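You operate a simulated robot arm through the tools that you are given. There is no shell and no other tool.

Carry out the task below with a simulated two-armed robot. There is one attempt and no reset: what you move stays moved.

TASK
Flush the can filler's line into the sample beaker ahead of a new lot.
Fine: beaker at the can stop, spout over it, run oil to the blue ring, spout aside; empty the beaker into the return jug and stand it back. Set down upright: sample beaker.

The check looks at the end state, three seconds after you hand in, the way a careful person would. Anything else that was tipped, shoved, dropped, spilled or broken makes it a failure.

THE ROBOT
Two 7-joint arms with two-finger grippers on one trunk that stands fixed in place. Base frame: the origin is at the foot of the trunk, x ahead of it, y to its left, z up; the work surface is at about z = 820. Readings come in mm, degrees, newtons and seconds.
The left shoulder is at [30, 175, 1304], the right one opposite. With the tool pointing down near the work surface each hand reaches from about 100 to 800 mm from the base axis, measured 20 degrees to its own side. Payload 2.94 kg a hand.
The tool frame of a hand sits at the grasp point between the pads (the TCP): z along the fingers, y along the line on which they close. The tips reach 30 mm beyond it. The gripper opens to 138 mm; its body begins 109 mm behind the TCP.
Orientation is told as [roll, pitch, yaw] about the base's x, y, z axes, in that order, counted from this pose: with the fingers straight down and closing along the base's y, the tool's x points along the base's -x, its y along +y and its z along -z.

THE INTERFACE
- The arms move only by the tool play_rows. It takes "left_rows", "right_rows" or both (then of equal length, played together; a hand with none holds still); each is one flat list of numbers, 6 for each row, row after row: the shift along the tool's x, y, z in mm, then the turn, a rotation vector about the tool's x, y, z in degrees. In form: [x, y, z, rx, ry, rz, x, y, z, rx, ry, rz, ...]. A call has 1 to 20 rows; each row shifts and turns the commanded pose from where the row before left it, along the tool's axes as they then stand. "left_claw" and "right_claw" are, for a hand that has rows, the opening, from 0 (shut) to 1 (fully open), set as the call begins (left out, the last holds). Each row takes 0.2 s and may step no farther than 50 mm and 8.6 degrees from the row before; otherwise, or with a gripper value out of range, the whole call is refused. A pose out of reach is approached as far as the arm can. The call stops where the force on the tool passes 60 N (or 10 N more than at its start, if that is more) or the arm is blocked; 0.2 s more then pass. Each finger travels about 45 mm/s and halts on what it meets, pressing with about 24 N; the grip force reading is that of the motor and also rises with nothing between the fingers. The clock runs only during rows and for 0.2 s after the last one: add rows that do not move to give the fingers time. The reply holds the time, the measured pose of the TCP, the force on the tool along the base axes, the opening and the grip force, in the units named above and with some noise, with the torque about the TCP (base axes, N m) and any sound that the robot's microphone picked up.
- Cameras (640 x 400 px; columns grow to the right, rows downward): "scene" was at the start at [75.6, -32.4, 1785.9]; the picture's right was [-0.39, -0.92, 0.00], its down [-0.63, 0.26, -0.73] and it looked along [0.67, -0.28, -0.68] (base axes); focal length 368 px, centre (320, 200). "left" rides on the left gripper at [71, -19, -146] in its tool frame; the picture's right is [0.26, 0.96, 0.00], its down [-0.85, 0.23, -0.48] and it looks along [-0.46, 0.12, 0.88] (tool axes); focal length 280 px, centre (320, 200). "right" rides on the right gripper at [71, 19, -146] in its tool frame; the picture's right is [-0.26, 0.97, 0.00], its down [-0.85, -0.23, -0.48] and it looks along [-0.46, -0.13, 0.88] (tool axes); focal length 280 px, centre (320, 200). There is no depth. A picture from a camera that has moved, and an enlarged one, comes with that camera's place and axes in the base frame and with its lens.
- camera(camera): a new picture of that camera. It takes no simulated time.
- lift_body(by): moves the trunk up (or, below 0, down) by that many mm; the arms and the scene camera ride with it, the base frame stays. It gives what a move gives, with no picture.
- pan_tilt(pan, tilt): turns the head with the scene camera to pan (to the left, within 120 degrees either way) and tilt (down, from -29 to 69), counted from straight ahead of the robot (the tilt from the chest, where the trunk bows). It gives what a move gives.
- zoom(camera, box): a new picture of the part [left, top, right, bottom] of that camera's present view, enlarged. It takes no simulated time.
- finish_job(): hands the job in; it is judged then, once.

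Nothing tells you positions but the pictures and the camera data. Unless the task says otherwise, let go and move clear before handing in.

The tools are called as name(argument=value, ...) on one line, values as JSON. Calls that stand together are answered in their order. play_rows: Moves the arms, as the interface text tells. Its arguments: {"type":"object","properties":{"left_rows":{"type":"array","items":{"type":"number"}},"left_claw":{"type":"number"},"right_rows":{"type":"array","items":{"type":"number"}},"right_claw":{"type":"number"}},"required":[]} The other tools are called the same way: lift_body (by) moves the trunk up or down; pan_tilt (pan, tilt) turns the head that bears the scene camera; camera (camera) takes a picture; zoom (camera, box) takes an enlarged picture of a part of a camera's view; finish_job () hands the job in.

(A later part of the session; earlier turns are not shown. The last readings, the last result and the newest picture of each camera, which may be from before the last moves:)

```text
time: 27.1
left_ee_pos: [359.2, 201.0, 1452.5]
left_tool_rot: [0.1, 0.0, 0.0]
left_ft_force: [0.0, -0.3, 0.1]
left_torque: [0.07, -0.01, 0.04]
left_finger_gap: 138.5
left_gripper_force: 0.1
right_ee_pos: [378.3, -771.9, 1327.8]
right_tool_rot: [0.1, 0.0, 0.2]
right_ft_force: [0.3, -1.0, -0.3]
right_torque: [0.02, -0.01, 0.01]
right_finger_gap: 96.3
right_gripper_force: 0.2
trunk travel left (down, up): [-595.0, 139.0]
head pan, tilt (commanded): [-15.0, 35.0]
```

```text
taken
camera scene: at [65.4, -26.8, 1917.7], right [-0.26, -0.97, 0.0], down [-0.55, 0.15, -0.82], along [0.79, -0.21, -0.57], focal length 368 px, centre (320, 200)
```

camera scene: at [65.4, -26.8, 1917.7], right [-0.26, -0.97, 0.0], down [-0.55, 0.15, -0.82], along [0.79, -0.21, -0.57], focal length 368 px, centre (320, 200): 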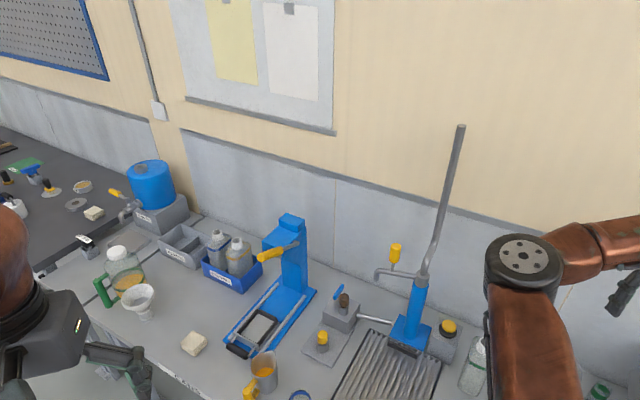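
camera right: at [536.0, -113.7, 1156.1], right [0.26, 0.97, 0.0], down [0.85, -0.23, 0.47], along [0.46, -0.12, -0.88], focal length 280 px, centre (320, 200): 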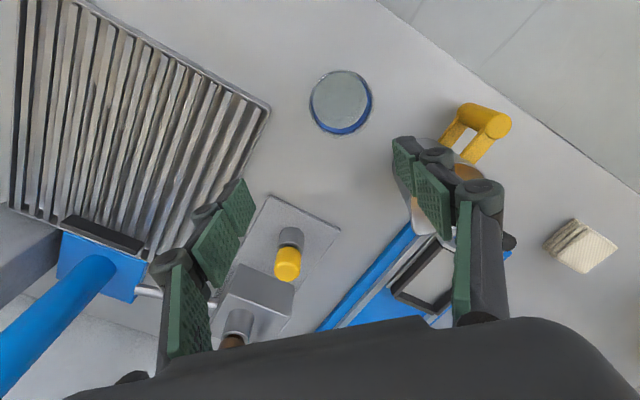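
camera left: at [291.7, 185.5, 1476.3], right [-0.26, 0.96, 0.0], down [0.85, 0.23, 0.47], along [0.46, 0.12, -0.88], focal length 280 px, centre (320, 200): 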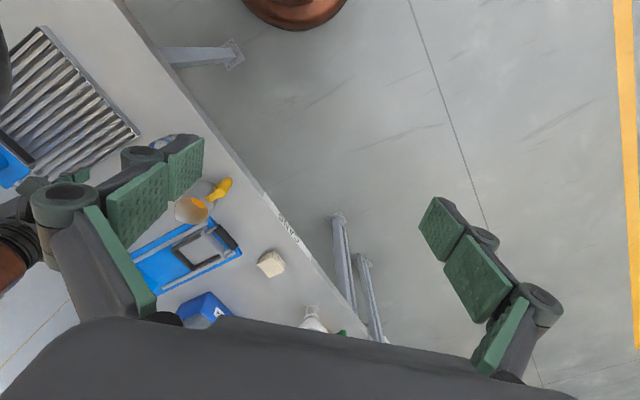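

Parked. Next I raise the right hand a little, lower the trunk 200 mm for flatter left-arm reaches, and then slope the left hand's fingers (yaw -45°, 55° from vertical).

play_rows(right_rows=[0, 0, -45, 0, 0, 0, 0, 0, -45, 0, 0, 0, 0, 0, -45, 0, 0, 0, 0, 0, -45, 0, 0, 0])

lift_body(by=-200)

play_rows(left_rows=[0, 0, 0, 0, 0, 7.5, 0, 0, 0, 0, 0, 7.5, 0, 0, 0, 0, 0, 7.5, 0, 0, 0, 0, 0, 7.5, 0, 0, 0, 0, 0, 7.5, 0, 0, 0, 0, 0, 7.5, 0, 0, 0, 0, -7.8571, 0, 0, 0, 0, 0, -7.8571, 0, 0, 0, 0, 0, -7.8571, 0, 0, 0, 0, 0, -7.8571, 0, 0, 0, 0, 0, -7.8571, 0, 0, 0, 0, 0, -7.8571, 0, 0, 0, 0, 0, -7.8571, 0], left_claw=0.6)

camera(camera="scene")

camera(camera="left")

```text
time: 28.1
left_ee_pos: [358.2, 204.7, 1452.6]
left_tool_rot: [-0.1, -0.1, 0.0]
left_ft_force: [-0.6, -0.5, -0.3]
left_torque: [0.0, -0.06, 0.04]
left_finger_gap: 138.3
left_gripper_force: 0.1
right_ee_pos: [376.3, -767.0, 1512.1]
right_tool_rot: [0.0, -0.1, 0.0]
right_ft_force: [-0.4, 0.2, 0.2]
right_torque: [-0.03, -0.04, 0.0]
right_finger_gap: 96.8
right_gripper_force: 0.0
trunk travel left (down, up): [-595.0, 139.0]
head pan, tilt (commanded): [-15.0, 35.0]
```

```text
time: 30.3
left_ee_pos: [359.2, 204.0, 1252.6]
left_tool_rot: [0.1, 0.0, 0.0]
left_ft_force: [0.1, 0.3, -0.3]
left_torque: [0.04, 0.0, -0.03]
left_finger_gap: 137.8
left_gripper_force: 0.1
right_ee_pos: [380.6, -766.9, 1310.6]
right_tool_rot: [0.0, 0.0, 0.1]
right_ft_force: [0.7, -0.1, -0.6]
right_torque: [-0.05, 0.02, 0.03]
right_finger_gap: 96.7
right_gripper_force: 0.0
trunk travel left (down, up): [-395.0, 339.0]
head pan, tilt (commanded): [-15.0, 35.0]
```

```text
time: 33.3
left_ee_pos: [361.1, 199.5, 1311.4]
left_tool_rot: [4.0, -45.1, -49.3]
left_ft_force: [0.7, -0.2, -0.1]
left_torque: [-0.04, 0.05, -0.01]
left_finger_gap: 83.0
left_gripper_force: 0.0
left hand out of reach, approached as far as the arm can: row 10, 11, 12, 13
right_ee_pos: [382.8, -765.3, 1310.1]
right_tool_rot: [-0.1, 0.1, 0.1]
right_ft_force: [-0.5, 0.4, 0.1]
right_torque: [-0.04, 0.05, 0.01]
right_finger_gap: 96.7
right_gripper_force: 0.1
trunk travel left (down, up): [-395.0, 339.0]
head pan, tilt (commanded): [-15.0, 35.0]
stopped in row 13 (left hand): the arm was blocked; the commanded pose is now the measured one
```

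```text
taken
camera scene: at [112.1, -21.5, 1717.6], right [-0.26, -0.97, 0.0], down [-0.56, 0.15, -0.82], along [0.79, -0.21, -0.57], focal length 368 px, centre (320, 200)
```

scene: 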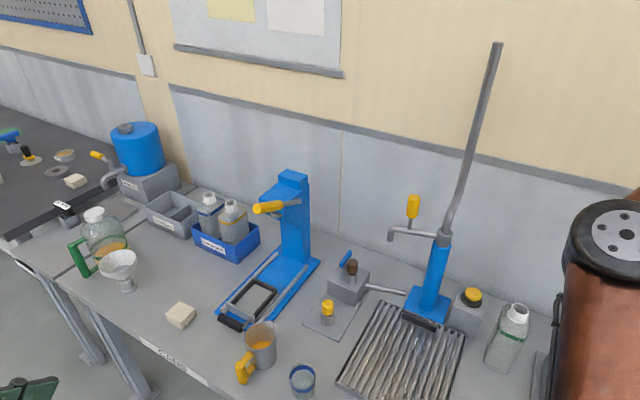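

```text
taken
camera left: at [241.0, 294.8, 1362.3], right [0.58, 0.8, -0.14], down [0.31, -0.06, 0.95], along [0.75, -0.59, -0.29], focal length 280 px, centre (320, 200)
```

left: 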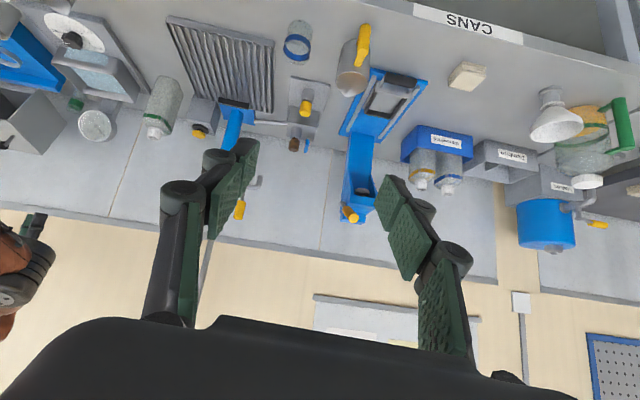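

The hand was too close to the body to finish the slope; there was no contact with objects. I move it forward into free air above the beaker/jug area and finish the rotation there.

play_rows(left_rows=[-23.7, -6.3, 29.9, 0, 0, 0, -23.7, -6.3, 29.9, 0, 0, 0, -23.7, -6.3, 29.9, 0, 0, 0, -23.7, -6.3, 29.9, 0, 0, 0, -23.7, -6.3, 29.9, 0, 0, 0, -23.7, -6.3, 29.9, 0, 0, 0, -23.7, -6.3, 29.9, 0, 0, 0, 0, 0, 0, 0.48, -4.95, -1.52, 0, 0, 0, 0.48, -4.95, -1.52, 0, 0, 0, 0, 0, 0])

camera(camera="left")

camera(camera="scene")

```text
time: 35.5
left_ee_pos: [504.4, -6.7, 1283.0]
left_tool_rot: [0.0, -55.0, -45.2]
left_ft_force: [-0.4, -0.9, -0.3]
left_torque: [-0.03, -0.02, -0.02]
left_finger_gap: 82.5
left_gripper_force: 0.0
left hand out of reach, approached as far as the arm can: row 7
right_ee_pos: [381.6, -766.1, 1310.2]
right_tool_rot: [0.0, 0.0, 0.1]
right_ft_force: [0.9, -0.3, -0.4]
right_torque: [0.0, -0.02, -0.02]
right_finger_gap: 96.9
right_gripper_force: 0.0
trunk travel left (down, up): [-395.0, 339.0]
head pan, tilt (commanded): [-15.0, 35.0]
```

```text
taken
camera left: at [377.2, 93.3, 1306.6], right [0.58, 0.79, -0.21], down [0.23, 0.09, 0.97], along [0.78, -0.61, -0.13], focal length 280 px, centre (320, 200)
```

left: 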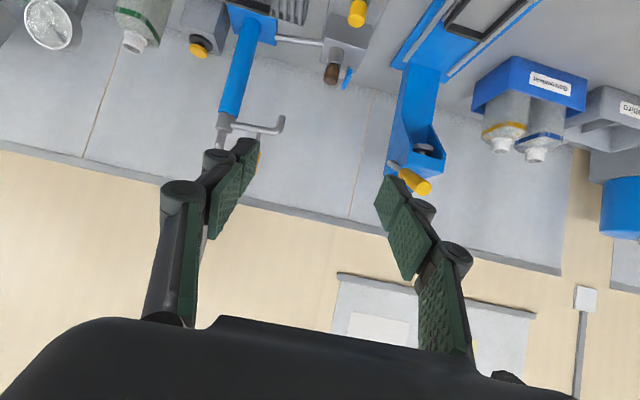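

```text
taken
camera scene: at [110.8, -22.9, 1717.7], right [-0.26, -0.97, 0.0], down [-0.55, 0.15, -0.82], along [0.79, -0.21, -0.57], focal length 368 px, centre (320, 200)
```

scene: 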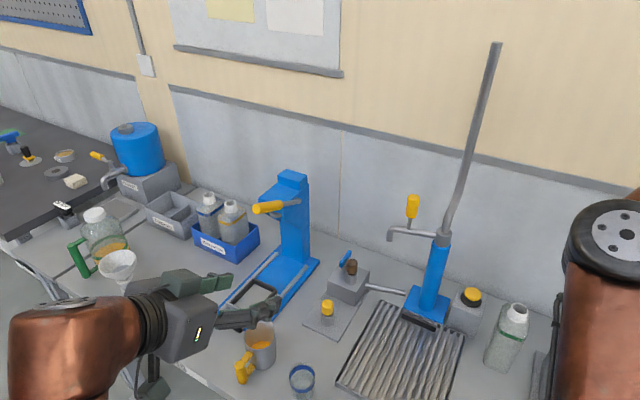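

The left hand now has the slope and yaw I want. I bring it down to just behind and above the beaker and check the alignment.

play_rows(left_rows=[28.6, -2.3, 29.5, 0, 0, 0, 28.6, -2.3, 29.5, 0, 0, 0, 28.6, -2.3, 29.5, 0, 0, 0, 28.6, -2.3, 29.5, 0, 0, 0, 28.6, -2.3, 29.5, 0, 0, 0, 28.6, -2.3, 29.5, 0, 0, 0, 28.6, -2.3, 29.5, 0, 0, 0, 28.6, -2.3, 29.5, 0, 0, 0])

camera(camera="left")

pan_tilt(pan=-10, tilt=50)

camera(camera="scene")

```text
time: 37.3
left_ee_pos: [499.0, 52.7, 1036.1]
left_tool_rot: [0.0, -55.0, -45.2]
left_ft_force: [0.2, 0.3, 0.7]
left_torque: [-0.02, 0.02, 0.0]
left_finger_gap: 82.6
left_gripper_force: 0.1
left hand out of reach, approached as far as the arm can: row 3, 4, 5, 6, 7, 8
right_ee_pos: [381.2, -765.8, 1309.4]
right_tool_rot: [0.0, 0.0, 0.1]
right_ft_force: [0.1, -0.4, -0.1]
right_torque: [-0.03, 0.03, 0.0]
right_finger_gap: 96.3
right_gripper_force: 0.0
trunk travel left (down, up): [-395.0, 339.0]
head pan, tilt (commanded): [-15.0, 35.0]
```

```text
taken
camera left: at [373.5, 153.3, 1060.9], right [0.58, 0.79, -0.21], down [0.23, 0.09, 0.97], along [0.78, -0.61, -0.13], focal length 280 px, centre (320, 200)
```

left: 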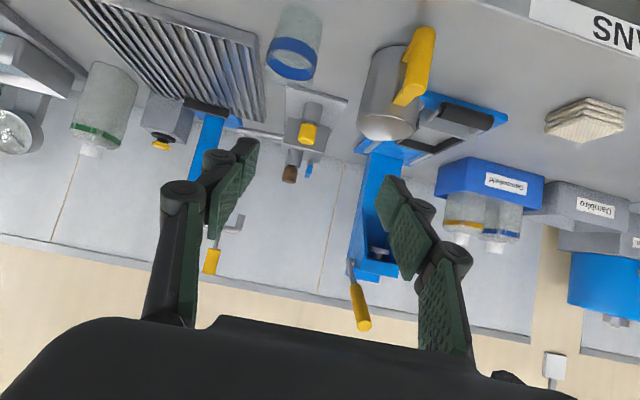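

```text
time: 38.1
left_ee_pos: [499.0, 52.3, 1036.7]
left_tool_rot: [0.1, -55.1, -45.2]
left_ft_force: [-0.1, -0.3, -0.2]
left_torque: [0.01, 0.04, 0.02]
left_finger_gap: 82.7
left_gripper_force: 0.1
right_ee_pos: [380.7, -766.4, 1309.3]
right_tool_rot: [0.0, 0.0, 0.1]
right_ft_force: [-1.2, 0.2, 0.5]
right_torque: [0.01, 0.03, 0.01]
right_finger_gap: 96.8
right_gripper_force: 0.1
trunk travel left (down, up): [-395.0, 339.0]
head pan, tilt (commanded): [-10.0, 50.0]
```

```text
taken
camera scene: at [100.6, -13.7, 1696.2], right [-0.17, -0.98, 0.0], down [-0.75, 0.13, -0.64], along [0.63, -0.11, -0.77], focal length 368 px, centre (320, 200)
```

scene: 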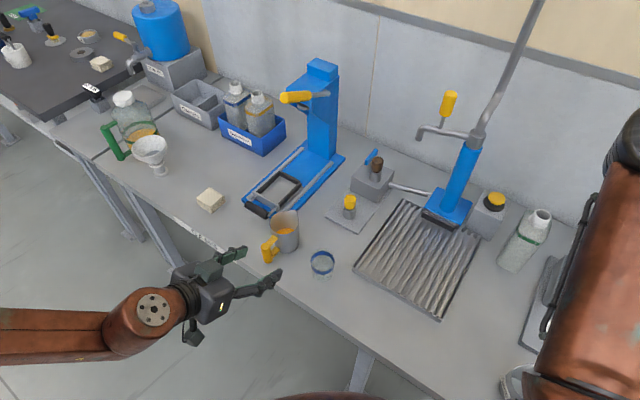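

The left arm also hit a limit with the wrist this close in. I test whether extending forward at this height frees it — there is nothing at this height ahead (jug rim is about 905).

play_rows(left_rows=[-17.2, 0, 24.6, 0, 0, 0, -17.2, 0, 24.6, 0, 0, 0, 0, 0, 0, 0, 0, 0])

play_rows(left_rows=[0, -30, 0, 0, 0, 0, 0, -30, 0, 0, 0, 0, 0, -20, 0, 0, 0, 0])

```text
time: 38.9
left_ee_pos: [530.2, 43.8, 1061.1]
left_tool_rot: [0.1, -55.2, -45.3]
left_ft_force: [0.4, 0.0, 0.4]
left_torque: [0.02, 0.01, 0.0]
left_finger_gap: 82.7
left_gripper_force: 0.0
left hand out of reach, approached as far as the arm can: row 1, 2
right_ee_pos: [379.9, -766.3, 1310.2]
right_tool_rot: [0.0, 0.0, 0.2]
right_ft_force: [0.8, -0.3, -0.8]
right_torque: [0.02, 0.02, 0.0]
right_finger_gap: 96.6
right_gripper_force: 0.1
trunk travel left (down, up): [-395.0, 339.0]
head pan, tilt (commanded): [-10.0, 50.0]
```

```text
time: 39.7
left_ee_pos: [466.4, 15.8, 1078.7]
left_tool_rot: [0.0, -55.1, -45.3]
left_ft_force: [-1.0, 0.7, -0.3]
left_torque: [0.01, -0.04, -0.03]
left_finger_gap: 82.7
left_gripper_force: 0.1
left hand out of reach, approached as far as the arm can: row 1, 2, 3
right_ee_pos: [381.1, -766.5, 1309.3]
right_tool_rot: [0.0, 0.0, 0.0]
right_ft_force: [-1.3, 0.0, -0.8]
right_torque: [0.0, 0.0, 0.03]
right_finger_gap: 96.7
right_gripper_force: 0.0
trunk travel left (down, up): [-395.0, 339.0]
head pan, tilt (commanded): [-10.0, 50.0]
```

The limit seems to be a wrist joint in this sloped pose. I return the left hand to fingers-down and well up, out of the way, then test the right arm top-down with the trunk high, where its arm is straighter.

play_rows(left_rows=[-30.7, 15, -21.5, 0, 0, 0, -30.7, 15, -21.5, 0, 0, 0, -30.7, 15, -21.5, 0, 0, 0, -30.7, 15, -21.5, 0, 0, 0, 0, 0, 0, 0, 7.857, 0, 0, 0, 0, 0, 7.857, 0, 0, 0, 0, 0, 7.857, 0, 0, 0, 0, 0, 7.857, 0, 0, 0, 0, 0, 7.857, 0, 0, 0, 0, 0, 7.857, 0, 0, 0, 0, 0, 7.857, 0, 0, 0, 0, 0, 0, -7.5, 0, 0, 0, 0, 0, -7.5, 0, 0, 0, 0, 0, -7.5, 0, 0, 0, 0, 0, -7.5, 0, 0, 0, 0, 0, -7.5, 0, 0, 0, 0, 0, -7.5, 0, 0, 0, 0, 0, 0])

```text
time: 43.5
left_ee_pos: [526.2, 121.4, 1275.3]
left_tool_rot: [-14.0, -14.3, 2.2]
left_ft_force: [0.2, 0.1, -0.2]
left_torque: [0.0, 0.0, 0.0]
left_finger_gap: 83.0
left_gripper_force: 0.1
left hand out of reach, approached as far as the arm can: row 5, 8, 9, 10, 11
right_ee_pos: [380.6, -766.5, 1308.9]
right_tool_rot: [0.0, -0.1, 0.0]
right_ft_force: [0.2, 0.6, 0.3]
right_torque: [-0.03, 0.01, 0.02]
right_finger_gap: 96.8
right_gripper_force: 0.1
trunk travel left (down, up): [-395.0, 339.0]
head pan, tilt (commanded): [-10.0, 50.0]
```

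pan_tilt(pan=15, tilt=45)

camera(camera="scene")

```text
time: 44.4
left_ee_pos: [525.4, 120.5, 1275.4]
left_tool_rot: [-14.0, -14.3, 2.2]
left_ft_force: [-1.2, 0.5, 0.1]
left_torque: [0.0, -0.01, 0.05]
left_finger_gap: 82.7
left_gripper_force: 0.0
right_ee_pos: [380.2, -767.2, 1311.3]
right_tool_rot: [-0.1, 0.0, 0.0]
right_ft_force: [0.2, 0.3, -0.4]
right_torque: [0.03, 0.01, -0.03]
right_finger_gap: 96.6
right_gripper_force: 0.0
trunk travel left (down, up): [-395.0, 339.0]
head pan, tilt (commanded): [15.0, 45.0]
```

```text
taken
camera scene: at [103.3, 20.5, 1703.0], right [0.26, -0.97, 0.0], down [-0.68, -0.18, -0.71], along [0.68, 0.18, -0.71], focal length 368 px, centre (320, 200)
```

scene: 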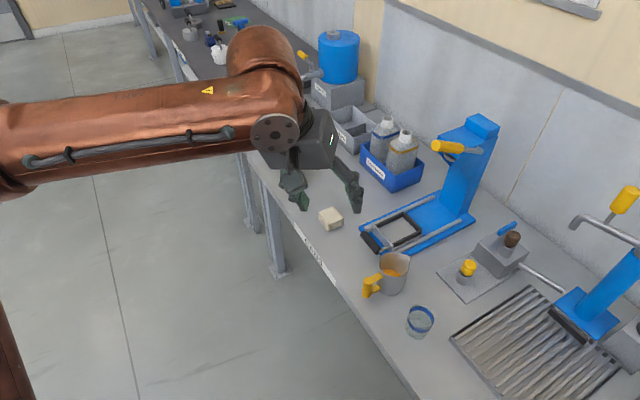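

Raising the trunk lets the forearms slope down so the wrists bend less. I raise it to the top, straighten the left hand, and park it up and left.

lift_body(by=335)

play_rows(left_rows=[0, 0, 0, -4.7, 4.77, 0.73, 0, 0, 0, -4.7, 4.77, 0.73, 0, 0, 0, -4.7, 4.77, 0.73, 30, 30, 0, 0, 0, 0, 30, 30, 0, 0, 0, 0, 30, 30, 0, 0, 0, 0])

pan_tilt(pan=-20, tilt=50)

camera(camera="scene")

```text
time: 47.7
left_ee_pos: [503.1, 120.3, 1636.9]
left_tool_rot: [-14.1, -17.2, 2.2]
left_ft_force: [-0.2, 0.0, 0.6]
left_torque: [0.03, 0.0, -0.01]
left_finger_gap: 83.1
left_gripper_force: 0.1
right_ee_pos: [379.9, -767.4, 1645.1]
right_tool_rot: [0.1, 0.0, 0.1]
right_ft_force: [-0.1, 0.6, 0.1]
right_torque: [0.0, -0.04, 0.0]
right_finger_gap: 96.6
right_gripper_force: 0.1
trunk travel left (down, up): [-730.0, 4.0]
head pan, tilt (commanded): [15.0, 45.0]
```

```text
time: 49.1
left_ee_pos: [410.5, 220.2, 1589.6]
left_tool_rot: [-11.7, -15.0, 1.4]
left_ft_force: [-0.1, -1.2, -0.1]
left_torque: [-0.04, 0.0, 0.0]
left_finger_gap: 82.7
left_gripper_force: 0.0
left hand out of reach, approached as far as the arm can: row 1, 2, 3
right_ee_pos: [380.1, -767.1, 1646.0]
right_tool_rot: [0.0, 0.0, 0.0]
right_ft_force: [-0.6, 0.8, 1.3]
right_torque: [0.0, 0.02, -0.01]
right_finger_gap: 96.5
right_gripper_force: 0.1
trunk travel left (down, up): [-730.0, 4.0]
head pan, tilt (commanded): [15.0, 45.0]
```

```text
time: 50.1
left_ee_pos: [409.4, 218.1, 1590.8]
left_tool_rot: [-11.7, -15.0, 1.3]
left_ft_force: [1.3, 0.2, 0.9]
left_torque: [0.0, 0.0, -0.02]
left_finger_gap: 82.7
left_gripper_force: 0.0
right_ee_pos: [379.6, -767.4, 1644.3]
right_tool_rot: [0.1, 0.0, 0.2]
right_ft_force: [-0.5, -0.4, 0.5]
right_torque: [0.02, -0.01, -0.01]
right_finger_gap: 96.5
right_gripper_force: 0.1
trunk travel left (down, up): [-730.0, 4.0]
head pan, tilt (commanded): [-20.0, 50.0]
```

```text
taken
camera scene: at [50.2, -26.8, 2030.7], right [-0.34, -0.94, 0.0], down [-0.72, 0.26, -0.64], along [0.6, -0.22, -0.77], focal length 368 px, centre (320, 200)
```

scene: 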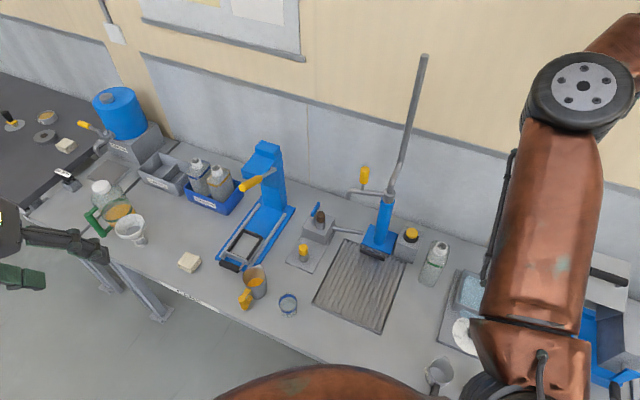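

Now I bring the right hand top-down toward the beaker from this raised trunk, in two stages, to test its reach.

play_rows(right_rows=[-13.1, 37.8, 23.1, 0, 0, 0, -13.1, 37.8, 23.1, 0, 0, 0, -13.1, 37.8, 23.1, 0, 0, 0, -13.1, 37.8, 23.1, 0, 0, 0, -13.1, 37.8, 23.1, 0, 0, 0, -13.1, 37.8, 23.1, 0, 0, 0, -13.1, 37.8, 23.1, 0, 0, 0, -13.1, 37.8, 23.1, 0, 0, 0, -13.1, 37.8, 23.1, 0, 0, 0, -13.1, 37.8, 23.1, 0, 0, 0, -13.1, 37.8, 23.1, 0, 0, 0, -13.1, 37.8, 23.1, 0, 0, 0, -13.1, 37.8, 23.1, 0, 0, 0, -13.1, 37.8, 23.1, 0, 0, 0, -13.1, 37.8, 23.1, 0, 0, 0])

play_rows(right_rows=[0, 13.4, 43, 0, 0, 0, 0, 13.4, 43, 0, 0, 0, 0, 13.4, 43, 0, 0, 0, 0, 13.4, 43, 0, 0, 0, 0, 13.4, 43, 0, 0, 0, 0, 13.4, 43, 0, 0, 0, 0, 13.4, 43, 0, 0, 0])

camera(camera="right")

camera(camera="scene")

```text
time: 53.3
left_ee_pos: [410.3, 220.5, 1590.4]
left_tool_rot: [-11.6, -14.9, 1.4]
left_ft_force: [0.0, 0.8, 0.3]
left_torque: [-0.01, 0.01, -0.05]
left_finger_gap: 82.6
left_gripper_force: 0.1
right_ee_pos: [610.6, -236.6, 1301.1]
right_tool_rot: [-0.1, 0.0, 0.1]
right_ft_force: [-0.1, 1.1, -0.5]
right_torque: [-0.06, -0.01, 0.0]
right_finger_gap: 96.6
right_gripper_force: 0.1
right hand out of reach, approached as far as the arm can: row 13, 14, 15
trunk travel left (down, up): [-730.0, 4.0]
head pan, tilt (commanded): [-20.0, 50.0]
```

```text
time: 55.1
left_ee_pos: [410.6, 219.4, 1589.1]
left_tool_rot: [-11.7, -15.0, 1.3]
left_ft_force: [-0.2, -0.4, -0.5]
left_torque: [-0.01, 0.01, 0.02]
left_finger_gap: 82.9
left_gripper_force: 0.0
right_ee_pos: [628.8, -188.9, 1015.5]
right_tool_rot: [-2.5, -1.9, -1.7]
right_ft_force: [-0.3, 0.4, -0.3]
right_torque: [-0.03, -0.01, -0.02]
right_finger_gap: 96.7
right_gripper_force: 0.1
trunk travel left (down, up): [-730.0, 4.0]
head pan, tilt (commanded): [-20.0, 50.0]
stopped in row 7 (right hand): the arm was blocked; the commanded pose is now the measured one
```

```text
taken
camera right: at [554.9, -161.2, 1158.2], right [0.29, 0.96, -0.03], down [0.82, -0.24, 0.51], along [0.48, -0.18, -0.86], focal length 280 px, centre (320, 200)
```

right: 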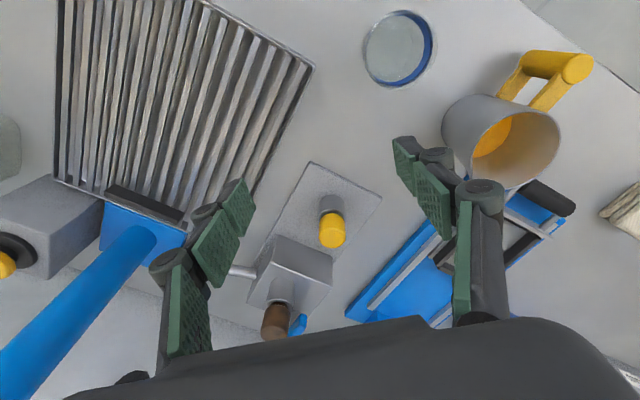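

```text
taken
camera scene: at [50.0, -25.8, 2030.7], right [-0.34, -0.94, 0.0], down [-0.72, 0.26, -0.64], along [0.6, -0.22, -0.77], focal length 368 px, centre (320, 200)
```

scene: 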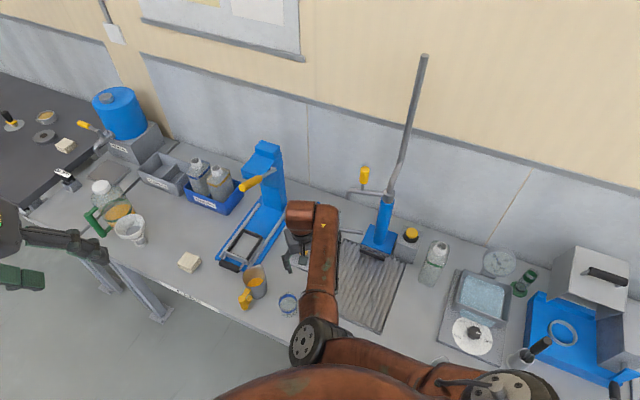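

The arm reports being blocked with a small orientation error, so something may be touching. I look down along the robot's own arms to find out.

pan_tilt(pan=-20, tilt=69)

camera(camera="scene")

pan_tilt(pan=30, tilt=69)

camera(camera="scene")

```text
time: 55.9
left_ee_pos: [410.8, 220.0, 1590.4]
left_tool_rot: [-11.6, -15.0, 1.4]
left_ft_force: [0.3, -0.4, -0.3]
left_torque: [0.0, -0.01, 0.02]
left_finger_gap: 83.0
left_gripper_force: 0.1
right_ee_pos: [627.7, -187.6, 1013.7]
right_tool_rot: [-2.5, -1.9, -1.8]
right_ft_force: [-0.2, -0.1, 0.0]
right_torque: [0.05, -0.04, 0.0]
right_finger_gap: 96.2
right_gripper_force: 0.0
trunk travel left (down, up): [-730.0, 4.0]
head pan, tilt (commanded): [-20.0, 68.8]
```

```text
taken
camera scene: at [30.6, -18.7, 2008.8], right [-0.34, -0.94, 0.0], down [-0.88, 0.32, -0.36], along [0.34, -0.12, -0.93], focal length 368 px, centre (320, 200)
```

scene: 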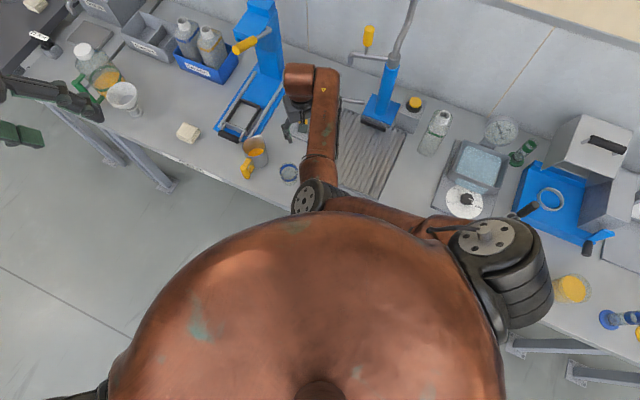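

```text
time: 57.1
left_ee_pos: [410.9, 219.3, 1590.1]
left_tool_rot: [-11.7, -15.1, 1.4]
left_ft_force: [-0.5, 0.3, -0.2]
left_torque: [-0.01, 0.02, -0.03]
left_finger_gap: 82.7
left_gripper_force: 0.1
right_ee_pos: [628.2, -188.3, 1014.2]
right_tool_rot: [-2.4, -1.7, -1.9]
right_ft_force: [1.1, -0.2, -0.3]
right_torque: [0.03, 0.01, -0.01]
right_finger_gap: 96.5
right_gripper_force: 0.0
trunk travel left (down, up): [-730.0, 4.0]
head pan, tilt (commanded): [30.0, 68.8]
```

```text
taken
camera scene: at [26.4, 28.3, 2008.7], right [0.5, -0.87, 0.0], down [-0.81, -0.47, -0.36], along [0.31, 0.18, -0.93], focal length 368 px, centre (320, 200)
```

scene: 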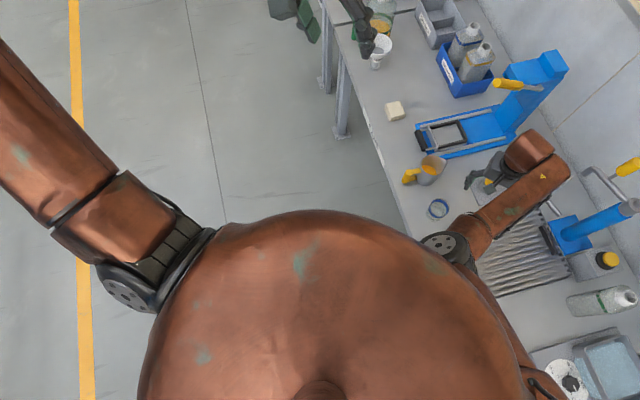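

The chest itself limits the right arm when it reaches left (its elbow lies inward). So the left arm should handle beaker pickup and pouring top-down, as in its start pose. I move the right arm up and away again, return the trunk to nominal, and bring the left hand back to its original fingers-down pose.

play_rows(right_rows=[0, 0, -45, 0, 0, 0, 0, 0, -45, 0.8, 0.6, 0.6, 0, -10, -45, 0.8, 0.6, 0.6, 0, -20, -40, 0.8, 0.6, 0.6, 10, -30, -30, 0, 0, 0, 14, -45, -8, 0, 0, 0, 14, -45, -8, 0, 0, 0, 14, -45, -8, 0, 0, 0, 14, -45, -8, 0, 0, 0, 14, -45, -8, 0, 0, 0, 14, -45, -8, 0, 0, 0, 14, -45, -8, 0, 0, 0, 14, -45, -8, 0, 0, 0, 14, -45, -8, 0, 0, 0, 14, -45, -8, 0, 0, 0, 14, -45, -8, 0, 0, 0])

lift_body(by=-255)

play_rows(left_rows=[-25, -40, 0, -2.5, 2.9, 0.3, -25, -40, 0, -2.5, 2.9, 0.3, -25, -40, 0, -2.5, 2.9, 0.3, -15, -40, 0, -2.5, 2.9, 0.3, -10, -40, 0, -1.7, 3.0, 0.3, 0, 0, 0, 0, 0, 0])

```text
time: 60.5
left_ee_pos: [408.7, 216.7, 1590.5]
left_tool_rot: [-11.6, -15.1, 1.4]
left_ft_force: [-0.1, -1.0, -0.1]
left_torque: [0.06, -0.01, 0.01]
left_finger_gap: 82.8
left_gripper_force: 0.0
right_ee_pos: [424.5, -710.2, 1348.3]
right_tool_rot: [-4.4, 0.1, -3.4]
right_ft_force: [0.4, 0.5, -0.5]
right_torque: [0.05, -0.01, 0.01]
right_finger_gap: 96.5
right_gripper_force: 0.1
trunk travel left (down, up): [-730.0, 4.0]
head pan, tilt (commanded): [30.0, 68.8]
```

```text
time: 63.1
left_ee_pos: [410.0, 217.9, 1335.0]
left_tool_rot: [-11.6, -15.1, 1.3]
left_ft_force: [-0.6, -0.4, 0.0]
left_torque: [-0.02, -0.01, -0.01]
left_finger_gap: 83.1
left_gripper_force: 0.0
right_ee_pos: [427.0, -706.4, 1093.4]
right_tool_rot: [-4.7, 0.0, -3.6]
right_ft_force: [-0.7, 0.9, -0.1]
right_torque: [0.03, -0.01, -0.01]
right_finger_gap: 96.6
right_gripper_force: 0.0
trunk travel left (down, up): [-475.0, 259.0]
head pan, tilt (commanded): [30.0, 68.8]
```

```text
time: 64.5
left_ee_pos: [461.8, 157.5, 1371.3]
left_tool_rot: [-4.2, -6.4, -0.6]
left_ft_force: [0.1, -0.3, -0.3]
left_torque: [0.04, 0.06, 0.01]
left_finger_gap: 82.9
left_gripper_force: 0.1
left hand out of reach, approached as far as the arm can: row 3, 4, 5
right_ee_pos: [427.4, -707.7, 1093.5]
right_tool_rot: [-4.5, 0.1, -3.5]
right_ft_force: [-0.8, -0.1, -1.2]
right_torque: [-0.02, 0.04, 0.01]
right_finger_gap: 96.5
right_gripper_force: 0.0
trunk travel left (down, up): [-475.0, 259.0]
head pan, tilt (commanded): [30.0, 68.8]
```

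play_rows(right_rows=[0, 0, -48, -1.5, 0, -1.2, 0, 0, -48, -1.5, 0, -1.2, 0, 0, -48, -1.5, 0, -1.1, 0, 0, -48, 0, 0, 0, 0, 0, -48, 0, 0, 0])

pan_tilt(pan=35, tilt=40)

camera(camera="scene")

```text
time: 65.7
left_ee_pos: [461.1, 158.9, 1372.4]
left_tool_rot: [-4.2, -6.6, -0.7]
left_ft_force: [-0.6, 0.5, 0.4]
left_torque: [-0.02, -0.04, -0.02]
left_finger_gap: 82.7
left_gripper_force: 0.0
right_ee_pos: [422.9, -697.9, 1334.1]
right_tool_rot: [0.1, 0.2, 0.0]
right_ft_force: [-0.7, 0.1, 0.9]
right_torque: [0.02, 0.02, -0.01]
right_finger_gap: 96.6
right_gripper_force: 0.1
trunk travel left (down, up): [-475.0, 259.0]
head pan, tilt (commanded): [30.0, 68.8]
```

```text
time: 66.6
left_ee_pos: [461.8, 159.6, 1373.0]
left_tool_rot: [-4.2, -6.6, -0.6]
left_ft_force: [-0.3, 0.1, -0.3]
left_torque: [0.0, 0.01, 0.02]
left_finger_gap: 82.5
left_gripper_force: 0.0
right_ee_pos: [425.5, -698.3, 1332.8]
right_tool_rot: [-0.1, 0.2, 0.0]
right_ft_force: [0.1, 0.1, -0.4]
right_torque: [0.0, -0.03, 0.01]
right_finger_gap: 96.5
right_gripper_force: 0.0
trunk travel left (down, up): [-475.0, 259.0]
head pan, tilt (commanded): [35.0, 40.0]
```

```text
taken
camera scene: at [68.4, 48.6, 1790.2], right [0.57, -0.82, 0.0], down [-0.53, -0.37, -0.77], along [0.63, 0.44, -0.64], focal length 368 px, centre (320, 200)
```

scene: 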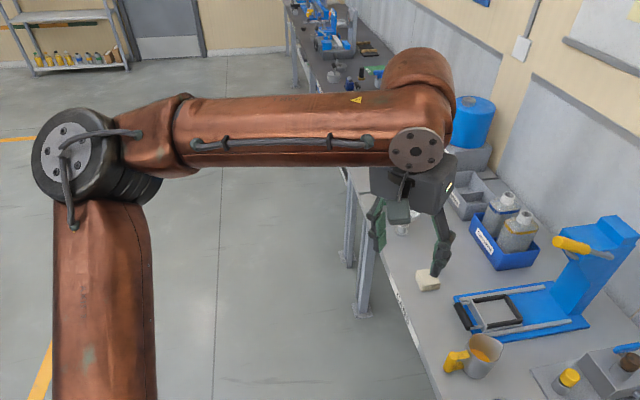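

The left arm is in essentially its original posture; only the wrist bend limits it when the hand is high. I lower it toward the beaker area, fingers down, correcting the small tilt.

play_rows(left_rows=[-14, -19.7, 31.7, 0, 0, 0, -14, -19.7, 31.7, 0, 0, 0, -14, -19.7, 31.7, 0, 0, 0, -14, -19.7, 31.7, 0, 0, 0, -14, -19.7, 31.7, -1.4, 2.2, -0.2, -14, -19.7, 31.7, -1.4, 2.2, -0.2, -14, -19.7, 31.7, -1.4, 2.2, -0.2, 0, 0, 0, 0, 0, 0])

```text
time: 68.4
left_ee_pos: [459.2, 193.0, 1276.1]
left_tool_rot: [0.9, 1.7, -0.4]
left_ft_force: [0.1, 0.5, 0.4]
left_torque: [-0.02, 0.03, 0.04]
left_finger_gap: 82.4
left_gripper_force: 0.1
left hand out of reach, approached as far as the arm can: row 1, 2, 3, 4, 5, 6, 7
right_ee_pos: [426.7, -697.7, 1332.8]
right_tool_rot: [-0.1, 0.2, 0.0]
right_ft_force: [0.6, 0.1, 0.5]
right_torque: [0.01, 0.01, 0.0]
right_finger_gap: 96.6
right_gripper_force: 0.0
trunk travel left (down, up): [-475.0, 259.0]
head pan, tilt (commanded): [35.0, 40.0]
```

I probe which direction is free from here with small single-axis moves.

play_rows(left_rows=[0, 0, 40, 0, 0, 0])

play_rows(left_rows=[-40, 0, 0, 0, 0, 0])

play_rows(left_rows=[0, -40, 0, 0, 0, 0])

play_rows(left_rows=[0, 0, 0, 0, 0, -8, 0, 0, 0, 0, 0, -8, 0, 0, 0, 0, 0, -8])

```text
time: 68.8
left_ee_pos: [458.4, 193.6, 1238.2]
left_tool_rot: [0.8, 1.5, -0.4]
left_ft_force: [0.4, -0.2, -0.9]
left_torque: [0.01, 0.04, 0.0]
left_finger_gap: 82.7
left_gripper_force: 0.0
right_ee_pos: [426.1, -697.7, 1333.7]
right_tool_rot: [0.0, 0.1, 0.1]
right_ft_force: [-1.6, -0.2, -0.2]
right_torque: [0.02, -0.03, -0.02]
right_finger_gap: 96.7
right_gripper_force: 0.1
trunk travel left (down, up): [-475.0, 259.0]
head pan, tilt (commanded): [35.0, 40.0]
```

```text
time: 69.2
left_ee_pos: [469.4, 195.1, 1240.1]
left_tool_rot: [0.8, 1.5, -0.3]
left_ft_force: [-0.4, -0.3, 0.3]
left_torque: [-0.02, 0.0, -0.01]
left_finger_gap: 83.0
left_gripper_force: 0.0
left hand out of reach, approached as far as the arm can: row 1
right_ee_pos: [426.9, -697.3, 1332.8]
right_tool_rot: [0.0, 0.2, 0.1]
right_ft_force: [0.6, -0.8, 0.5]
right_torque: [-0.01, 0.02, 0.03]
right_finger_gap: 96.3
right_gripper_force: 0.2
trunk travel left (down, up): [-475.0, 259.0]
head pan, tilt (commanded): [35.0, 40.0]
```

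```text
time: 69.6
left_ee_pos: [455.6, 188.1, 1235.8]
left_tool_rot: [0.8, 1.6, -0.4]
left_ft_force: [-0.6, 0.2, 0.2]
left_torque: [-0.01, 0.02, 0.03]
left_finger_gap: 82.9
left_gripper_force: 0.2
left hand out of reach, approached as far as the arm can: row 1
right_ee_pos: [425.4, -698.0, 1334.2]
right_tool_rot: [-0.1, 0.2, 0.0]
right_ft_force: [0.1, 0.6, -0.3]
right_torque: [-0.04, -0.01, 0.0]
right_finger_gap: 96.4
right_gripper_force: 0.0
trunk travel left (down, up): [-475.0, 259.0]
head pan, tilt (commanded): [35.0, 40.0]
```

```text
time: 70.4
left_ee_pos: [455.7, 186.9, 1235.5]
left_tool_rot: [1.3, 1.0, 23.7]
left_ft_force: [0.0, 0.3, 0.2]
left_torque: [-0.01, 0.01, 0.02]
left_finger_gap: 82.9
left_gripper_force: 0.0
right_ee_pos: [425.4, -697.3, 1333.1]
right_tool_rot: [-0.1, 0.2, 0.0]
right_ft_force: [0.0, -0.7, -0.6]
right_torque: [0.0, -0.04, 0.04]
right_finger_gap: 96.5
right_gripper_force: 0.1
trunk travel left (down, up): [-475.0, 259.0]
head pan, tilt (commanded): [35.0, 40.0]
```

Yaw and downward moves are free; only reaching further right at this height is blocked, consistent with a wrist-bend limit while the wrist is above the shoulder. I go down in front of the bench edge (free space), then extend right.

play_rows(left_rows=[0, 0, 40, 0, 0, 8, 0, 0, 40, 0, 0, 8, 0, 0, 40, 0, 0, 8, 0, 0, 40, 0, 0, 0, 0, 0, 40, 0, 0, 0])

play_rows(left_rows=[-10, -35, 0, 0, 0, 0, -10, -35, 0, 0, 0, 0])

```text
time: 71.6
left_ee_pos: [429.2, 219.3, 1050.1]
left_tool_rot: [0.6, 1.3, -0.4]
left_ft_force: [-0.7, 0.9, 0.1]
left_torque: [0.0, 0.01, -0.01]
left_finger_gap: 83.0
left_gripper_force: 0.1
left hand out of reach, approached as far as the arm can: row 3, 4, 5
right_ee_pos: [425.2, -697.8, 1333.9]
right_tool_rot: [-0.1, 0.3, 0.0]
right_ft_force: [0.1, 0.3, 1.0]
right_torque: [-0.06, -0.02, -0.01]
right_finger_gap: 96.7
right_gripper_force: 0.0
trunk travel left (down, up): [-475.0, 259.0]
head pan, tilt (commanded): [35.0, 40.0]
```

```text
time: 72.2
left_ee_pos: [421.4, 197.9, 1078.6]
left_tool_rot: [0.7, 1.5, -0.5]
left_ft_force: [-0.6, -0.2, 0.7]
left_torque: [-0.02, 0.0, -0.01]
left_finger_gap: 83.0
left_gripper_force: 0.2
left hand out of reach, approached as far as the arm can: row 1, 2
right_ee_pos: [425.7, -698.2, 1333.8]
right_tool_rot: [0.0, 0.1, 0.0]
right_ft_force: [-0.1, 0.9, -0.1]
right_torque: [0.0, -0.04, 0.0]
right_finger_gap: 96.6
right_gripper_force: 0.1
trunk travel left (down, up): [-475.0, 259.0]
head pan, tilt (commanded): [35.0, 40.0]
```

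camera(camera="scene")

pan_tilt(pan=60, tilt=40)

camera(camera="scene")

camera(camera="right")

```text
taken
camera scene: at [68.6, 48.3, 1790.3], right [0.57, -0.82, 0.0], down [-0.53, -0.37, -0.77], along [0.63, 0.44, -0.64], focal length 368 px, centre (320, 200)
```

scene: 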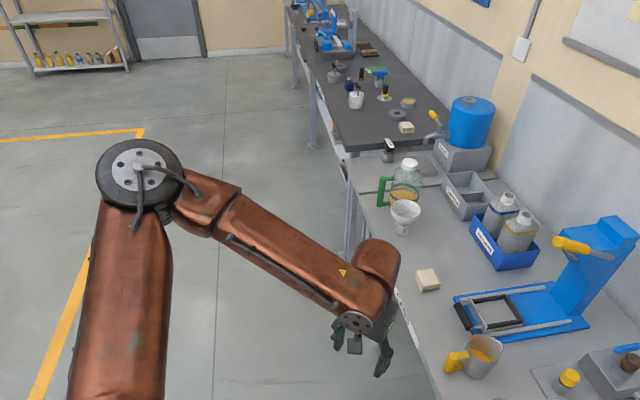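

```text
time: 73.1
left_ee_pos: [420.5, 197.8, 1076.4]
left_tool_rot: [0.7, 1.4, -0.4]
left_ft_force: [-0.4, -0.1, 0.9]
left_torque: [0.0, 0.0, 0.02]
left_finger_gap: 82.9
left_gripper_force: 0.1
right_ee_pos: [425.1, -700.3, 1333.1]
right_tool_rot: [0.0, 0.3, 0.0]
right_ft_force: [0.1, 0.4, -0.7]
right_torque: [0.0, 0.01, 0.0]
right_finger_gap: 96.5
right_gripper_force: 0.1
trunk travel left (down, up): [-475.0, 259.0]
head pan, tilt (commanded): [60.0, 40.0]
```

```text
taken
camera scene: at [41.6, 73.3, 1790.3], right [0.87, -0.5, 0.0], down [-0.32, -0.56, -0.77], along [0.38, 0.66, -0.64], focal length 368 px, centre (320, 200)
```

scene: 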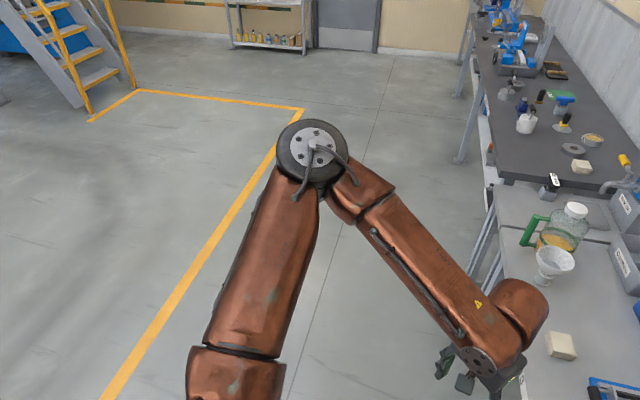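

```text
taken
camera right: at [356.2, -679.8, 1479.9], right [0.26, 0.97, 0.0], down [0.85, -0.23, 0.47], along [0.46, -0.13, -0.88], focal length 280 px, centre (320, 200)
```

right: 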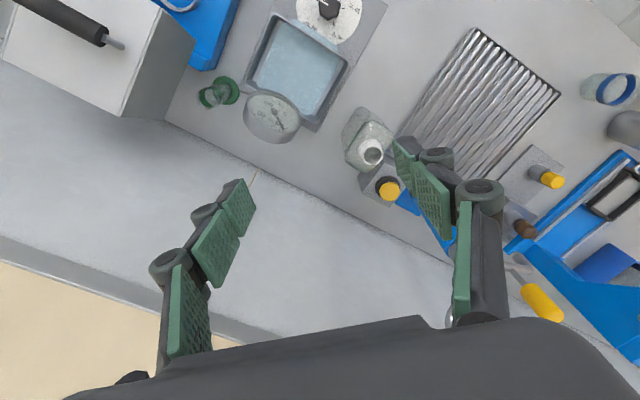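

Both arms have the same-handed elbow posture. Turning a hand's yaw far counter-clockwise should saturate the last joint and force the elbow to swing to the right, which is the posture I want for the right arm. I try that in free air with the right hand.

play_rows(right_rows=[0, 0, 0, 0, 0, -8.5, 0, 0, 0, 0, 0, -8.5, 0, 0, 0, 0, 0, -8.5, 0, 0, 0, 0, 0, -8.5, 0, 0, 0, 0, 0, -8.5, 0, 0, 0, 0, 0, -8.5, 0, 0, 0, 0, 0, -8.5, 0, 0, 0, 0, 0, -8.5, 0, 0, 0, 0, 0, -8.5, 0, 0, 0, 0, 0, -8.5])

pan_tilt(pan=-45, tilt=35)

camera(camera="scene")

```text
time: 75.3
left_ee_pos: [421.0, 197.7, 1077.2]
left_tool_rot: [0.7, 1.4, -0.4]
left_ft_force: [-0.4, 0.1, 0.0]
left_torque: [-0.02, 0.03, 0.02]
left_finger_gap: 82.8
left_gripper_force: 0.1
right_ee_pos: [427.4, -699.3, 1334.4]
right_tool_rot: [0.3, 0.1, 85.2]
right_ft_force: [-0.1, 0.5, 0.7]
right_torque: [0.02, -0.02, 0.01]
right_finger_gap: 96.6
right_gripper_force: 0.1
trunk travel left (down, up): [-475.0, 259.0]
head pan, tilt (commanded): [60.0, 40.0]
```

```text
time: 77.1
left_ee_pos: [421.8, 198.4, 1076.6]
left_tool_rot: [0.7, 1.4, -0.4]
left_ft_force: [0.1, 0.5, -0.6]
left_torque: [0.0, 0.01, 0.01]
left_finger_gap: 82.8
left_gripper_force: 0.0
right_ee_pos: [426.3, -700.7, 1334.2]
right_tool_rot: [0.1, 0.1, 84.9]
right_ft_force: [-0.4, 0.6, -0.5]
right_torque: [0.02, 0.01, -0.02]
right_finger_gap: 96.6
right_gripper_force: 0.0
trunk travel left (down, up): [-475.0, 259.0]
head pan, tilt (commanded): [-45.0, 35.0]
```

```text
taken
camera scene: at [61.5, -62.5, 1797.8], right [-0.71, -0.71, 0.0], down [-0.41, 0.41, -0.82], along [0.58, -0.58, -0.57], focal length 368 px, centre (320, 200)
```

scene: 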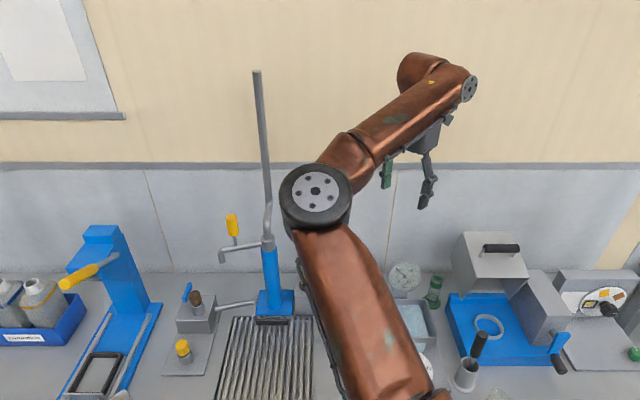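

play_rows(right_rows=[0, 0, 0, 0, 0, -8.5, 0, 0, 0, 0, 0, -8.5, 0, 0, 0, 0, 0, -8.5, 0, 0, 0, 0, 0, -8.5, 0, 0, 0, 0, 0, -8.5, 0, 0, 0, 0, 0, -8.5, 0, 0, 0, 0, 0, -8.5, 0, 0, 0, 0, 0, -8.5, 0, 0, 0, 0, 0, -8.5, 0, 0, 0, 0, 0, -8.5, 0, 0, 0, 0, 0, -8.5, 0, 0, 0, 0, 0, -8.5])

camera(camera="scene")

```text
time: 79.7
left_ee_pos: [420.4, 197.3, 1078.9]
left_tool_rot: [0.7, 1.5, -0.4]
left_ft_force: [-0.2, 0.5, 0.5]
left_torque: [0.03, -0.02, 0.0]
left_finger_gap: 82.8
left_gripper_force: 0.0
right_ee_pos: [428.0, -700.2, 1332.7]
right_tool_rot: [0.0, -0.1, -172.8]
right_ft_force: [1.1, -1.1, -0.8]
right_torque: [0.02, 0.02, 0.02]
right_finger_gap: 96.7
right_gripper_force: 0.1
trunk travel left (down, up): [-475.0, 259.0]
head pan, tilt (commanded): [-45.0, 35.0]
```

```text
taken
camera scene: at [61.2, -62.4, 1797.8], right [-0.71, -0.71, 0.0], down [-0.41, 0.41, -0.82], along [0.58, -0.58, -0.57], focal length 368 px, centre (320, 200)
```

scene: 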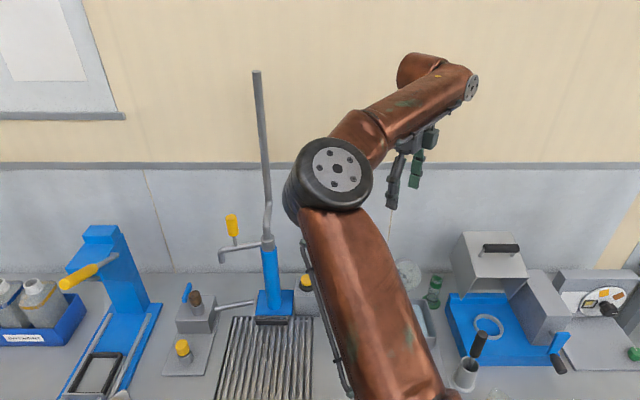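

It works: at 187° of yaw the elbow has begun to swing right. I keep going.

play_rows(right_rows=[0, 0, 0, 0, 0, -8.5, 0, 0, 0, 0, 0, -8.5, 0, 0, 0, 0, 0, -8.5, 0, 0, 0, 0, 0, -8.5, 0, 0, 0, 0, 0, -8.5, 0, 0, 0, 0, 0, -8.5, 0, 0, 0, 0, 0, -8.5, 0, 0, 0, 0, 0, -8.5, 0, 0, 0, 0, 0, -8.5, 0, 0, 0, 0, 0, -8.5])

camera(camera="scene")

```text
time: 81.9
left_ee_pos: [421.1, 197.7, 1077.1]
left_tool_rot: [0.7, 1.3, -0.4]
left_ft_force: [-0.3, 0.1, -0.5]
left_torque: [-0.03, -0.03, 0.0]
left_finger_gap: 82.7
left_gripper_force: 0.0
right_ee_pos: [428.3, -699.7, 1334.1]
right_tool_rot: [-0.2, 0.0, -87.8]
right_ft_force: [-1.4, 0.1, -0.3]
right_torque: [-0.01, 0.0, 0.01]
right_finger_gap: 96.3
right_gripper_force: 0.1
trunk travel left (down, up): [-475.0, 259.0]
head pan, tilt (commanded): [-45.0, 35.0]
```

```text
taken
camera scene: at [61.0, -62.6, 1797.8], right [-0.71, -0.71, 0.0], down [-0.41, 0.41, -0.82], along [0.58, -0.58, -0.57], focal length 368 px, centre (320, 200)
```

scene: 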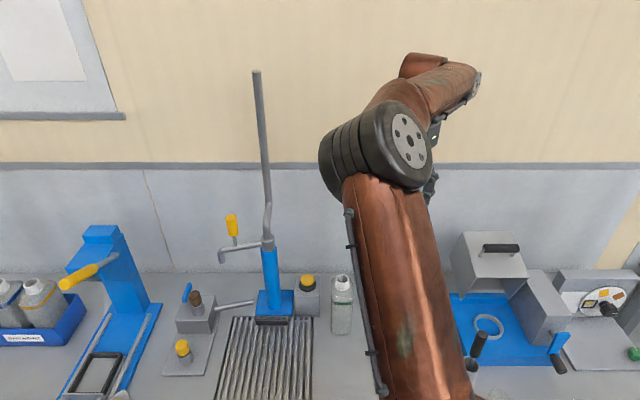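

The elbow is swinging up and over to the right side. I continue.

play_rows(right_rows=[0, 0, 0, 0, 0, -8.5, 0, 0, 0, 0, 0, -8.5, 0, 0, 0, 0, 0, -8.5, 0, 0, 0, 0, 0, -8.5, 0, 0, 0, 0, 0, -8.5, 0, 0, 0, 0, 0, -8.5, 0, 0, 0, 0, 0, -8.5, 0, 0, 0, 0, 0, -8.5])

camera(camera="scene")

```text
time: 83.7
left_ee_pos: [420.9, 196.8, 1076.9]
left_tool_rot: [0.6, 1.6, -0.4]
left_ft_force: [1.1, 0.0, 0.0]
left_torque: [0.03, 0.05, 0.0]
left_finger_gap: 82.8
left_gripper_force: 0.1
right_ee_pos: [395.8, -671.2, 1317.0]
right_tool_rot: [-0.6, 0.1, -49.1]
right_ft_force: [0.7, -0.1, 0.1]
right_torque: [0.03, 0.07, 0.01]
right_finger_gap: 96.5
right_gripper_force: 0.1
right hand out of reach, approached as far as the arm can: row 4, 5, 6, 7, 8
trunk travel left (down, up): [-475.0, 259.0]
head pan, tilt (commanded): [-45.0, 35.0]
```

```text
taken
camera scene: at [62.6, -62.9, 1797.7], right [-0.71, -0.71, 0.0], down [-0.41, 0.41, -0.82], along [0.58, -0.58, -0.57], focal length 368 px, centre (320, 200)
```

scene: 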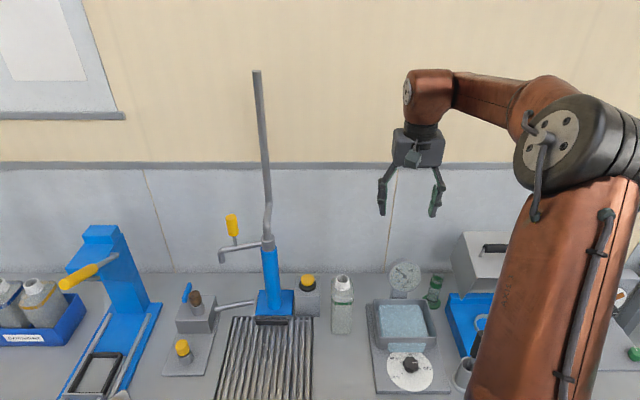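

Excellent — the right elbow is now on the outside. I turn the hand back clockwise so the fingers close left-right with the camera on the far side (which will also keep the camera clear when pouring).

play_rows(right_rows=[0, 0, 0, 0, 0, 8.2, 0, 0, 0, 0, 0, 8.2, 0, 0, 0, 0, 0, 8.2, 0, 0, 0, 0, 0, 8.2, 0, 0, 0, 0, 0, 8.2, 0, 0, 0, 0, 0, 8.2, 0, 0, 0, 0, 0, 8.2, 0, 0, 0, 0, 0, 8.2, 0, 0, 0, 0, 0, 8.2, 0, 0, 0, 0, 0, 8.2, 0, 0, 0, 0, 0, 8.2, 0, 0, 0, 0, 0, 8.2, 0, 0, 0, 0, 0, 8.2, 0, 0, 0, 0, 0, 8.2, 0, 0, 0, 0, 0, 8.2, 0, 0, 0, 0, 0, 8.2])

camera(camera="scene")

camera(camera="right")

```text
time: 87.1
left_ee_pos: [420.8, 197.5, 1077.8]
left_tool_rot: [0.7, 1.4, -0.4]
left_ft_force: [0.4, -1.1, 0.4]
left_torque: [0.03, 0.01, -0.01]
left_finger_gap: 82.9
left_gripper_force: 0.1
right_ee_pos: [394.3, -670.9, 1318.8]
right_tool_rot: [0.2, -0.4, 179.6]
right_ft_force: [-0.1, -0.1, 0.0]
right_torque: [-0.01, 0.03, -0.06]
right_finger_gap: 96.5
right_gripper_force: 0.0
trunk travel left (down, up): [-475.0, 259.0]
head pan, tilt (commanded): [-45.0, 35.0]
```

```text
taken
camera scene: at [61.9, -62.3, 1797.8], right [-0.71, -0.71, 0.0], down [-0.41, 0.41, -0.82], along [0.58, -0.58, -0.57], focal length 368 px, centre (320, 200)
```

scene: 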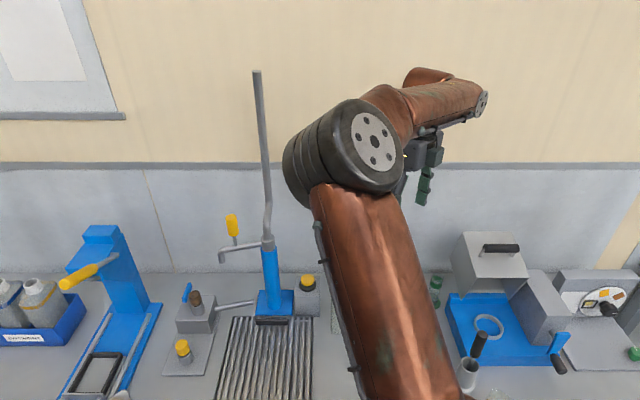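

```text
taken
camera right: at [467.7, -690.3, 1464.1], right [-0.27, -0.96, 0.01], down [-0.84, 0.24, 0.48], along [-0.47, 0.12, -0.88], focal length 280 px, centre (320, 200)
```

right: 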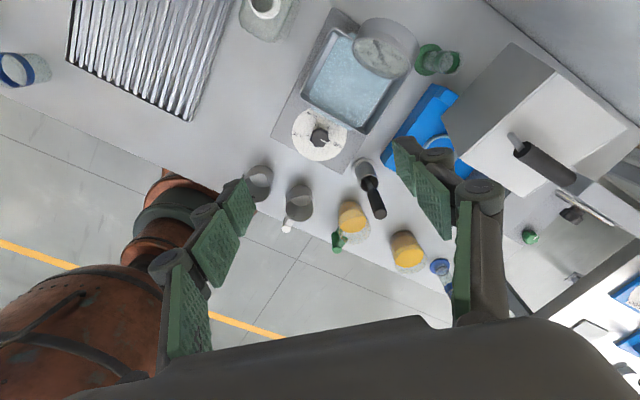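

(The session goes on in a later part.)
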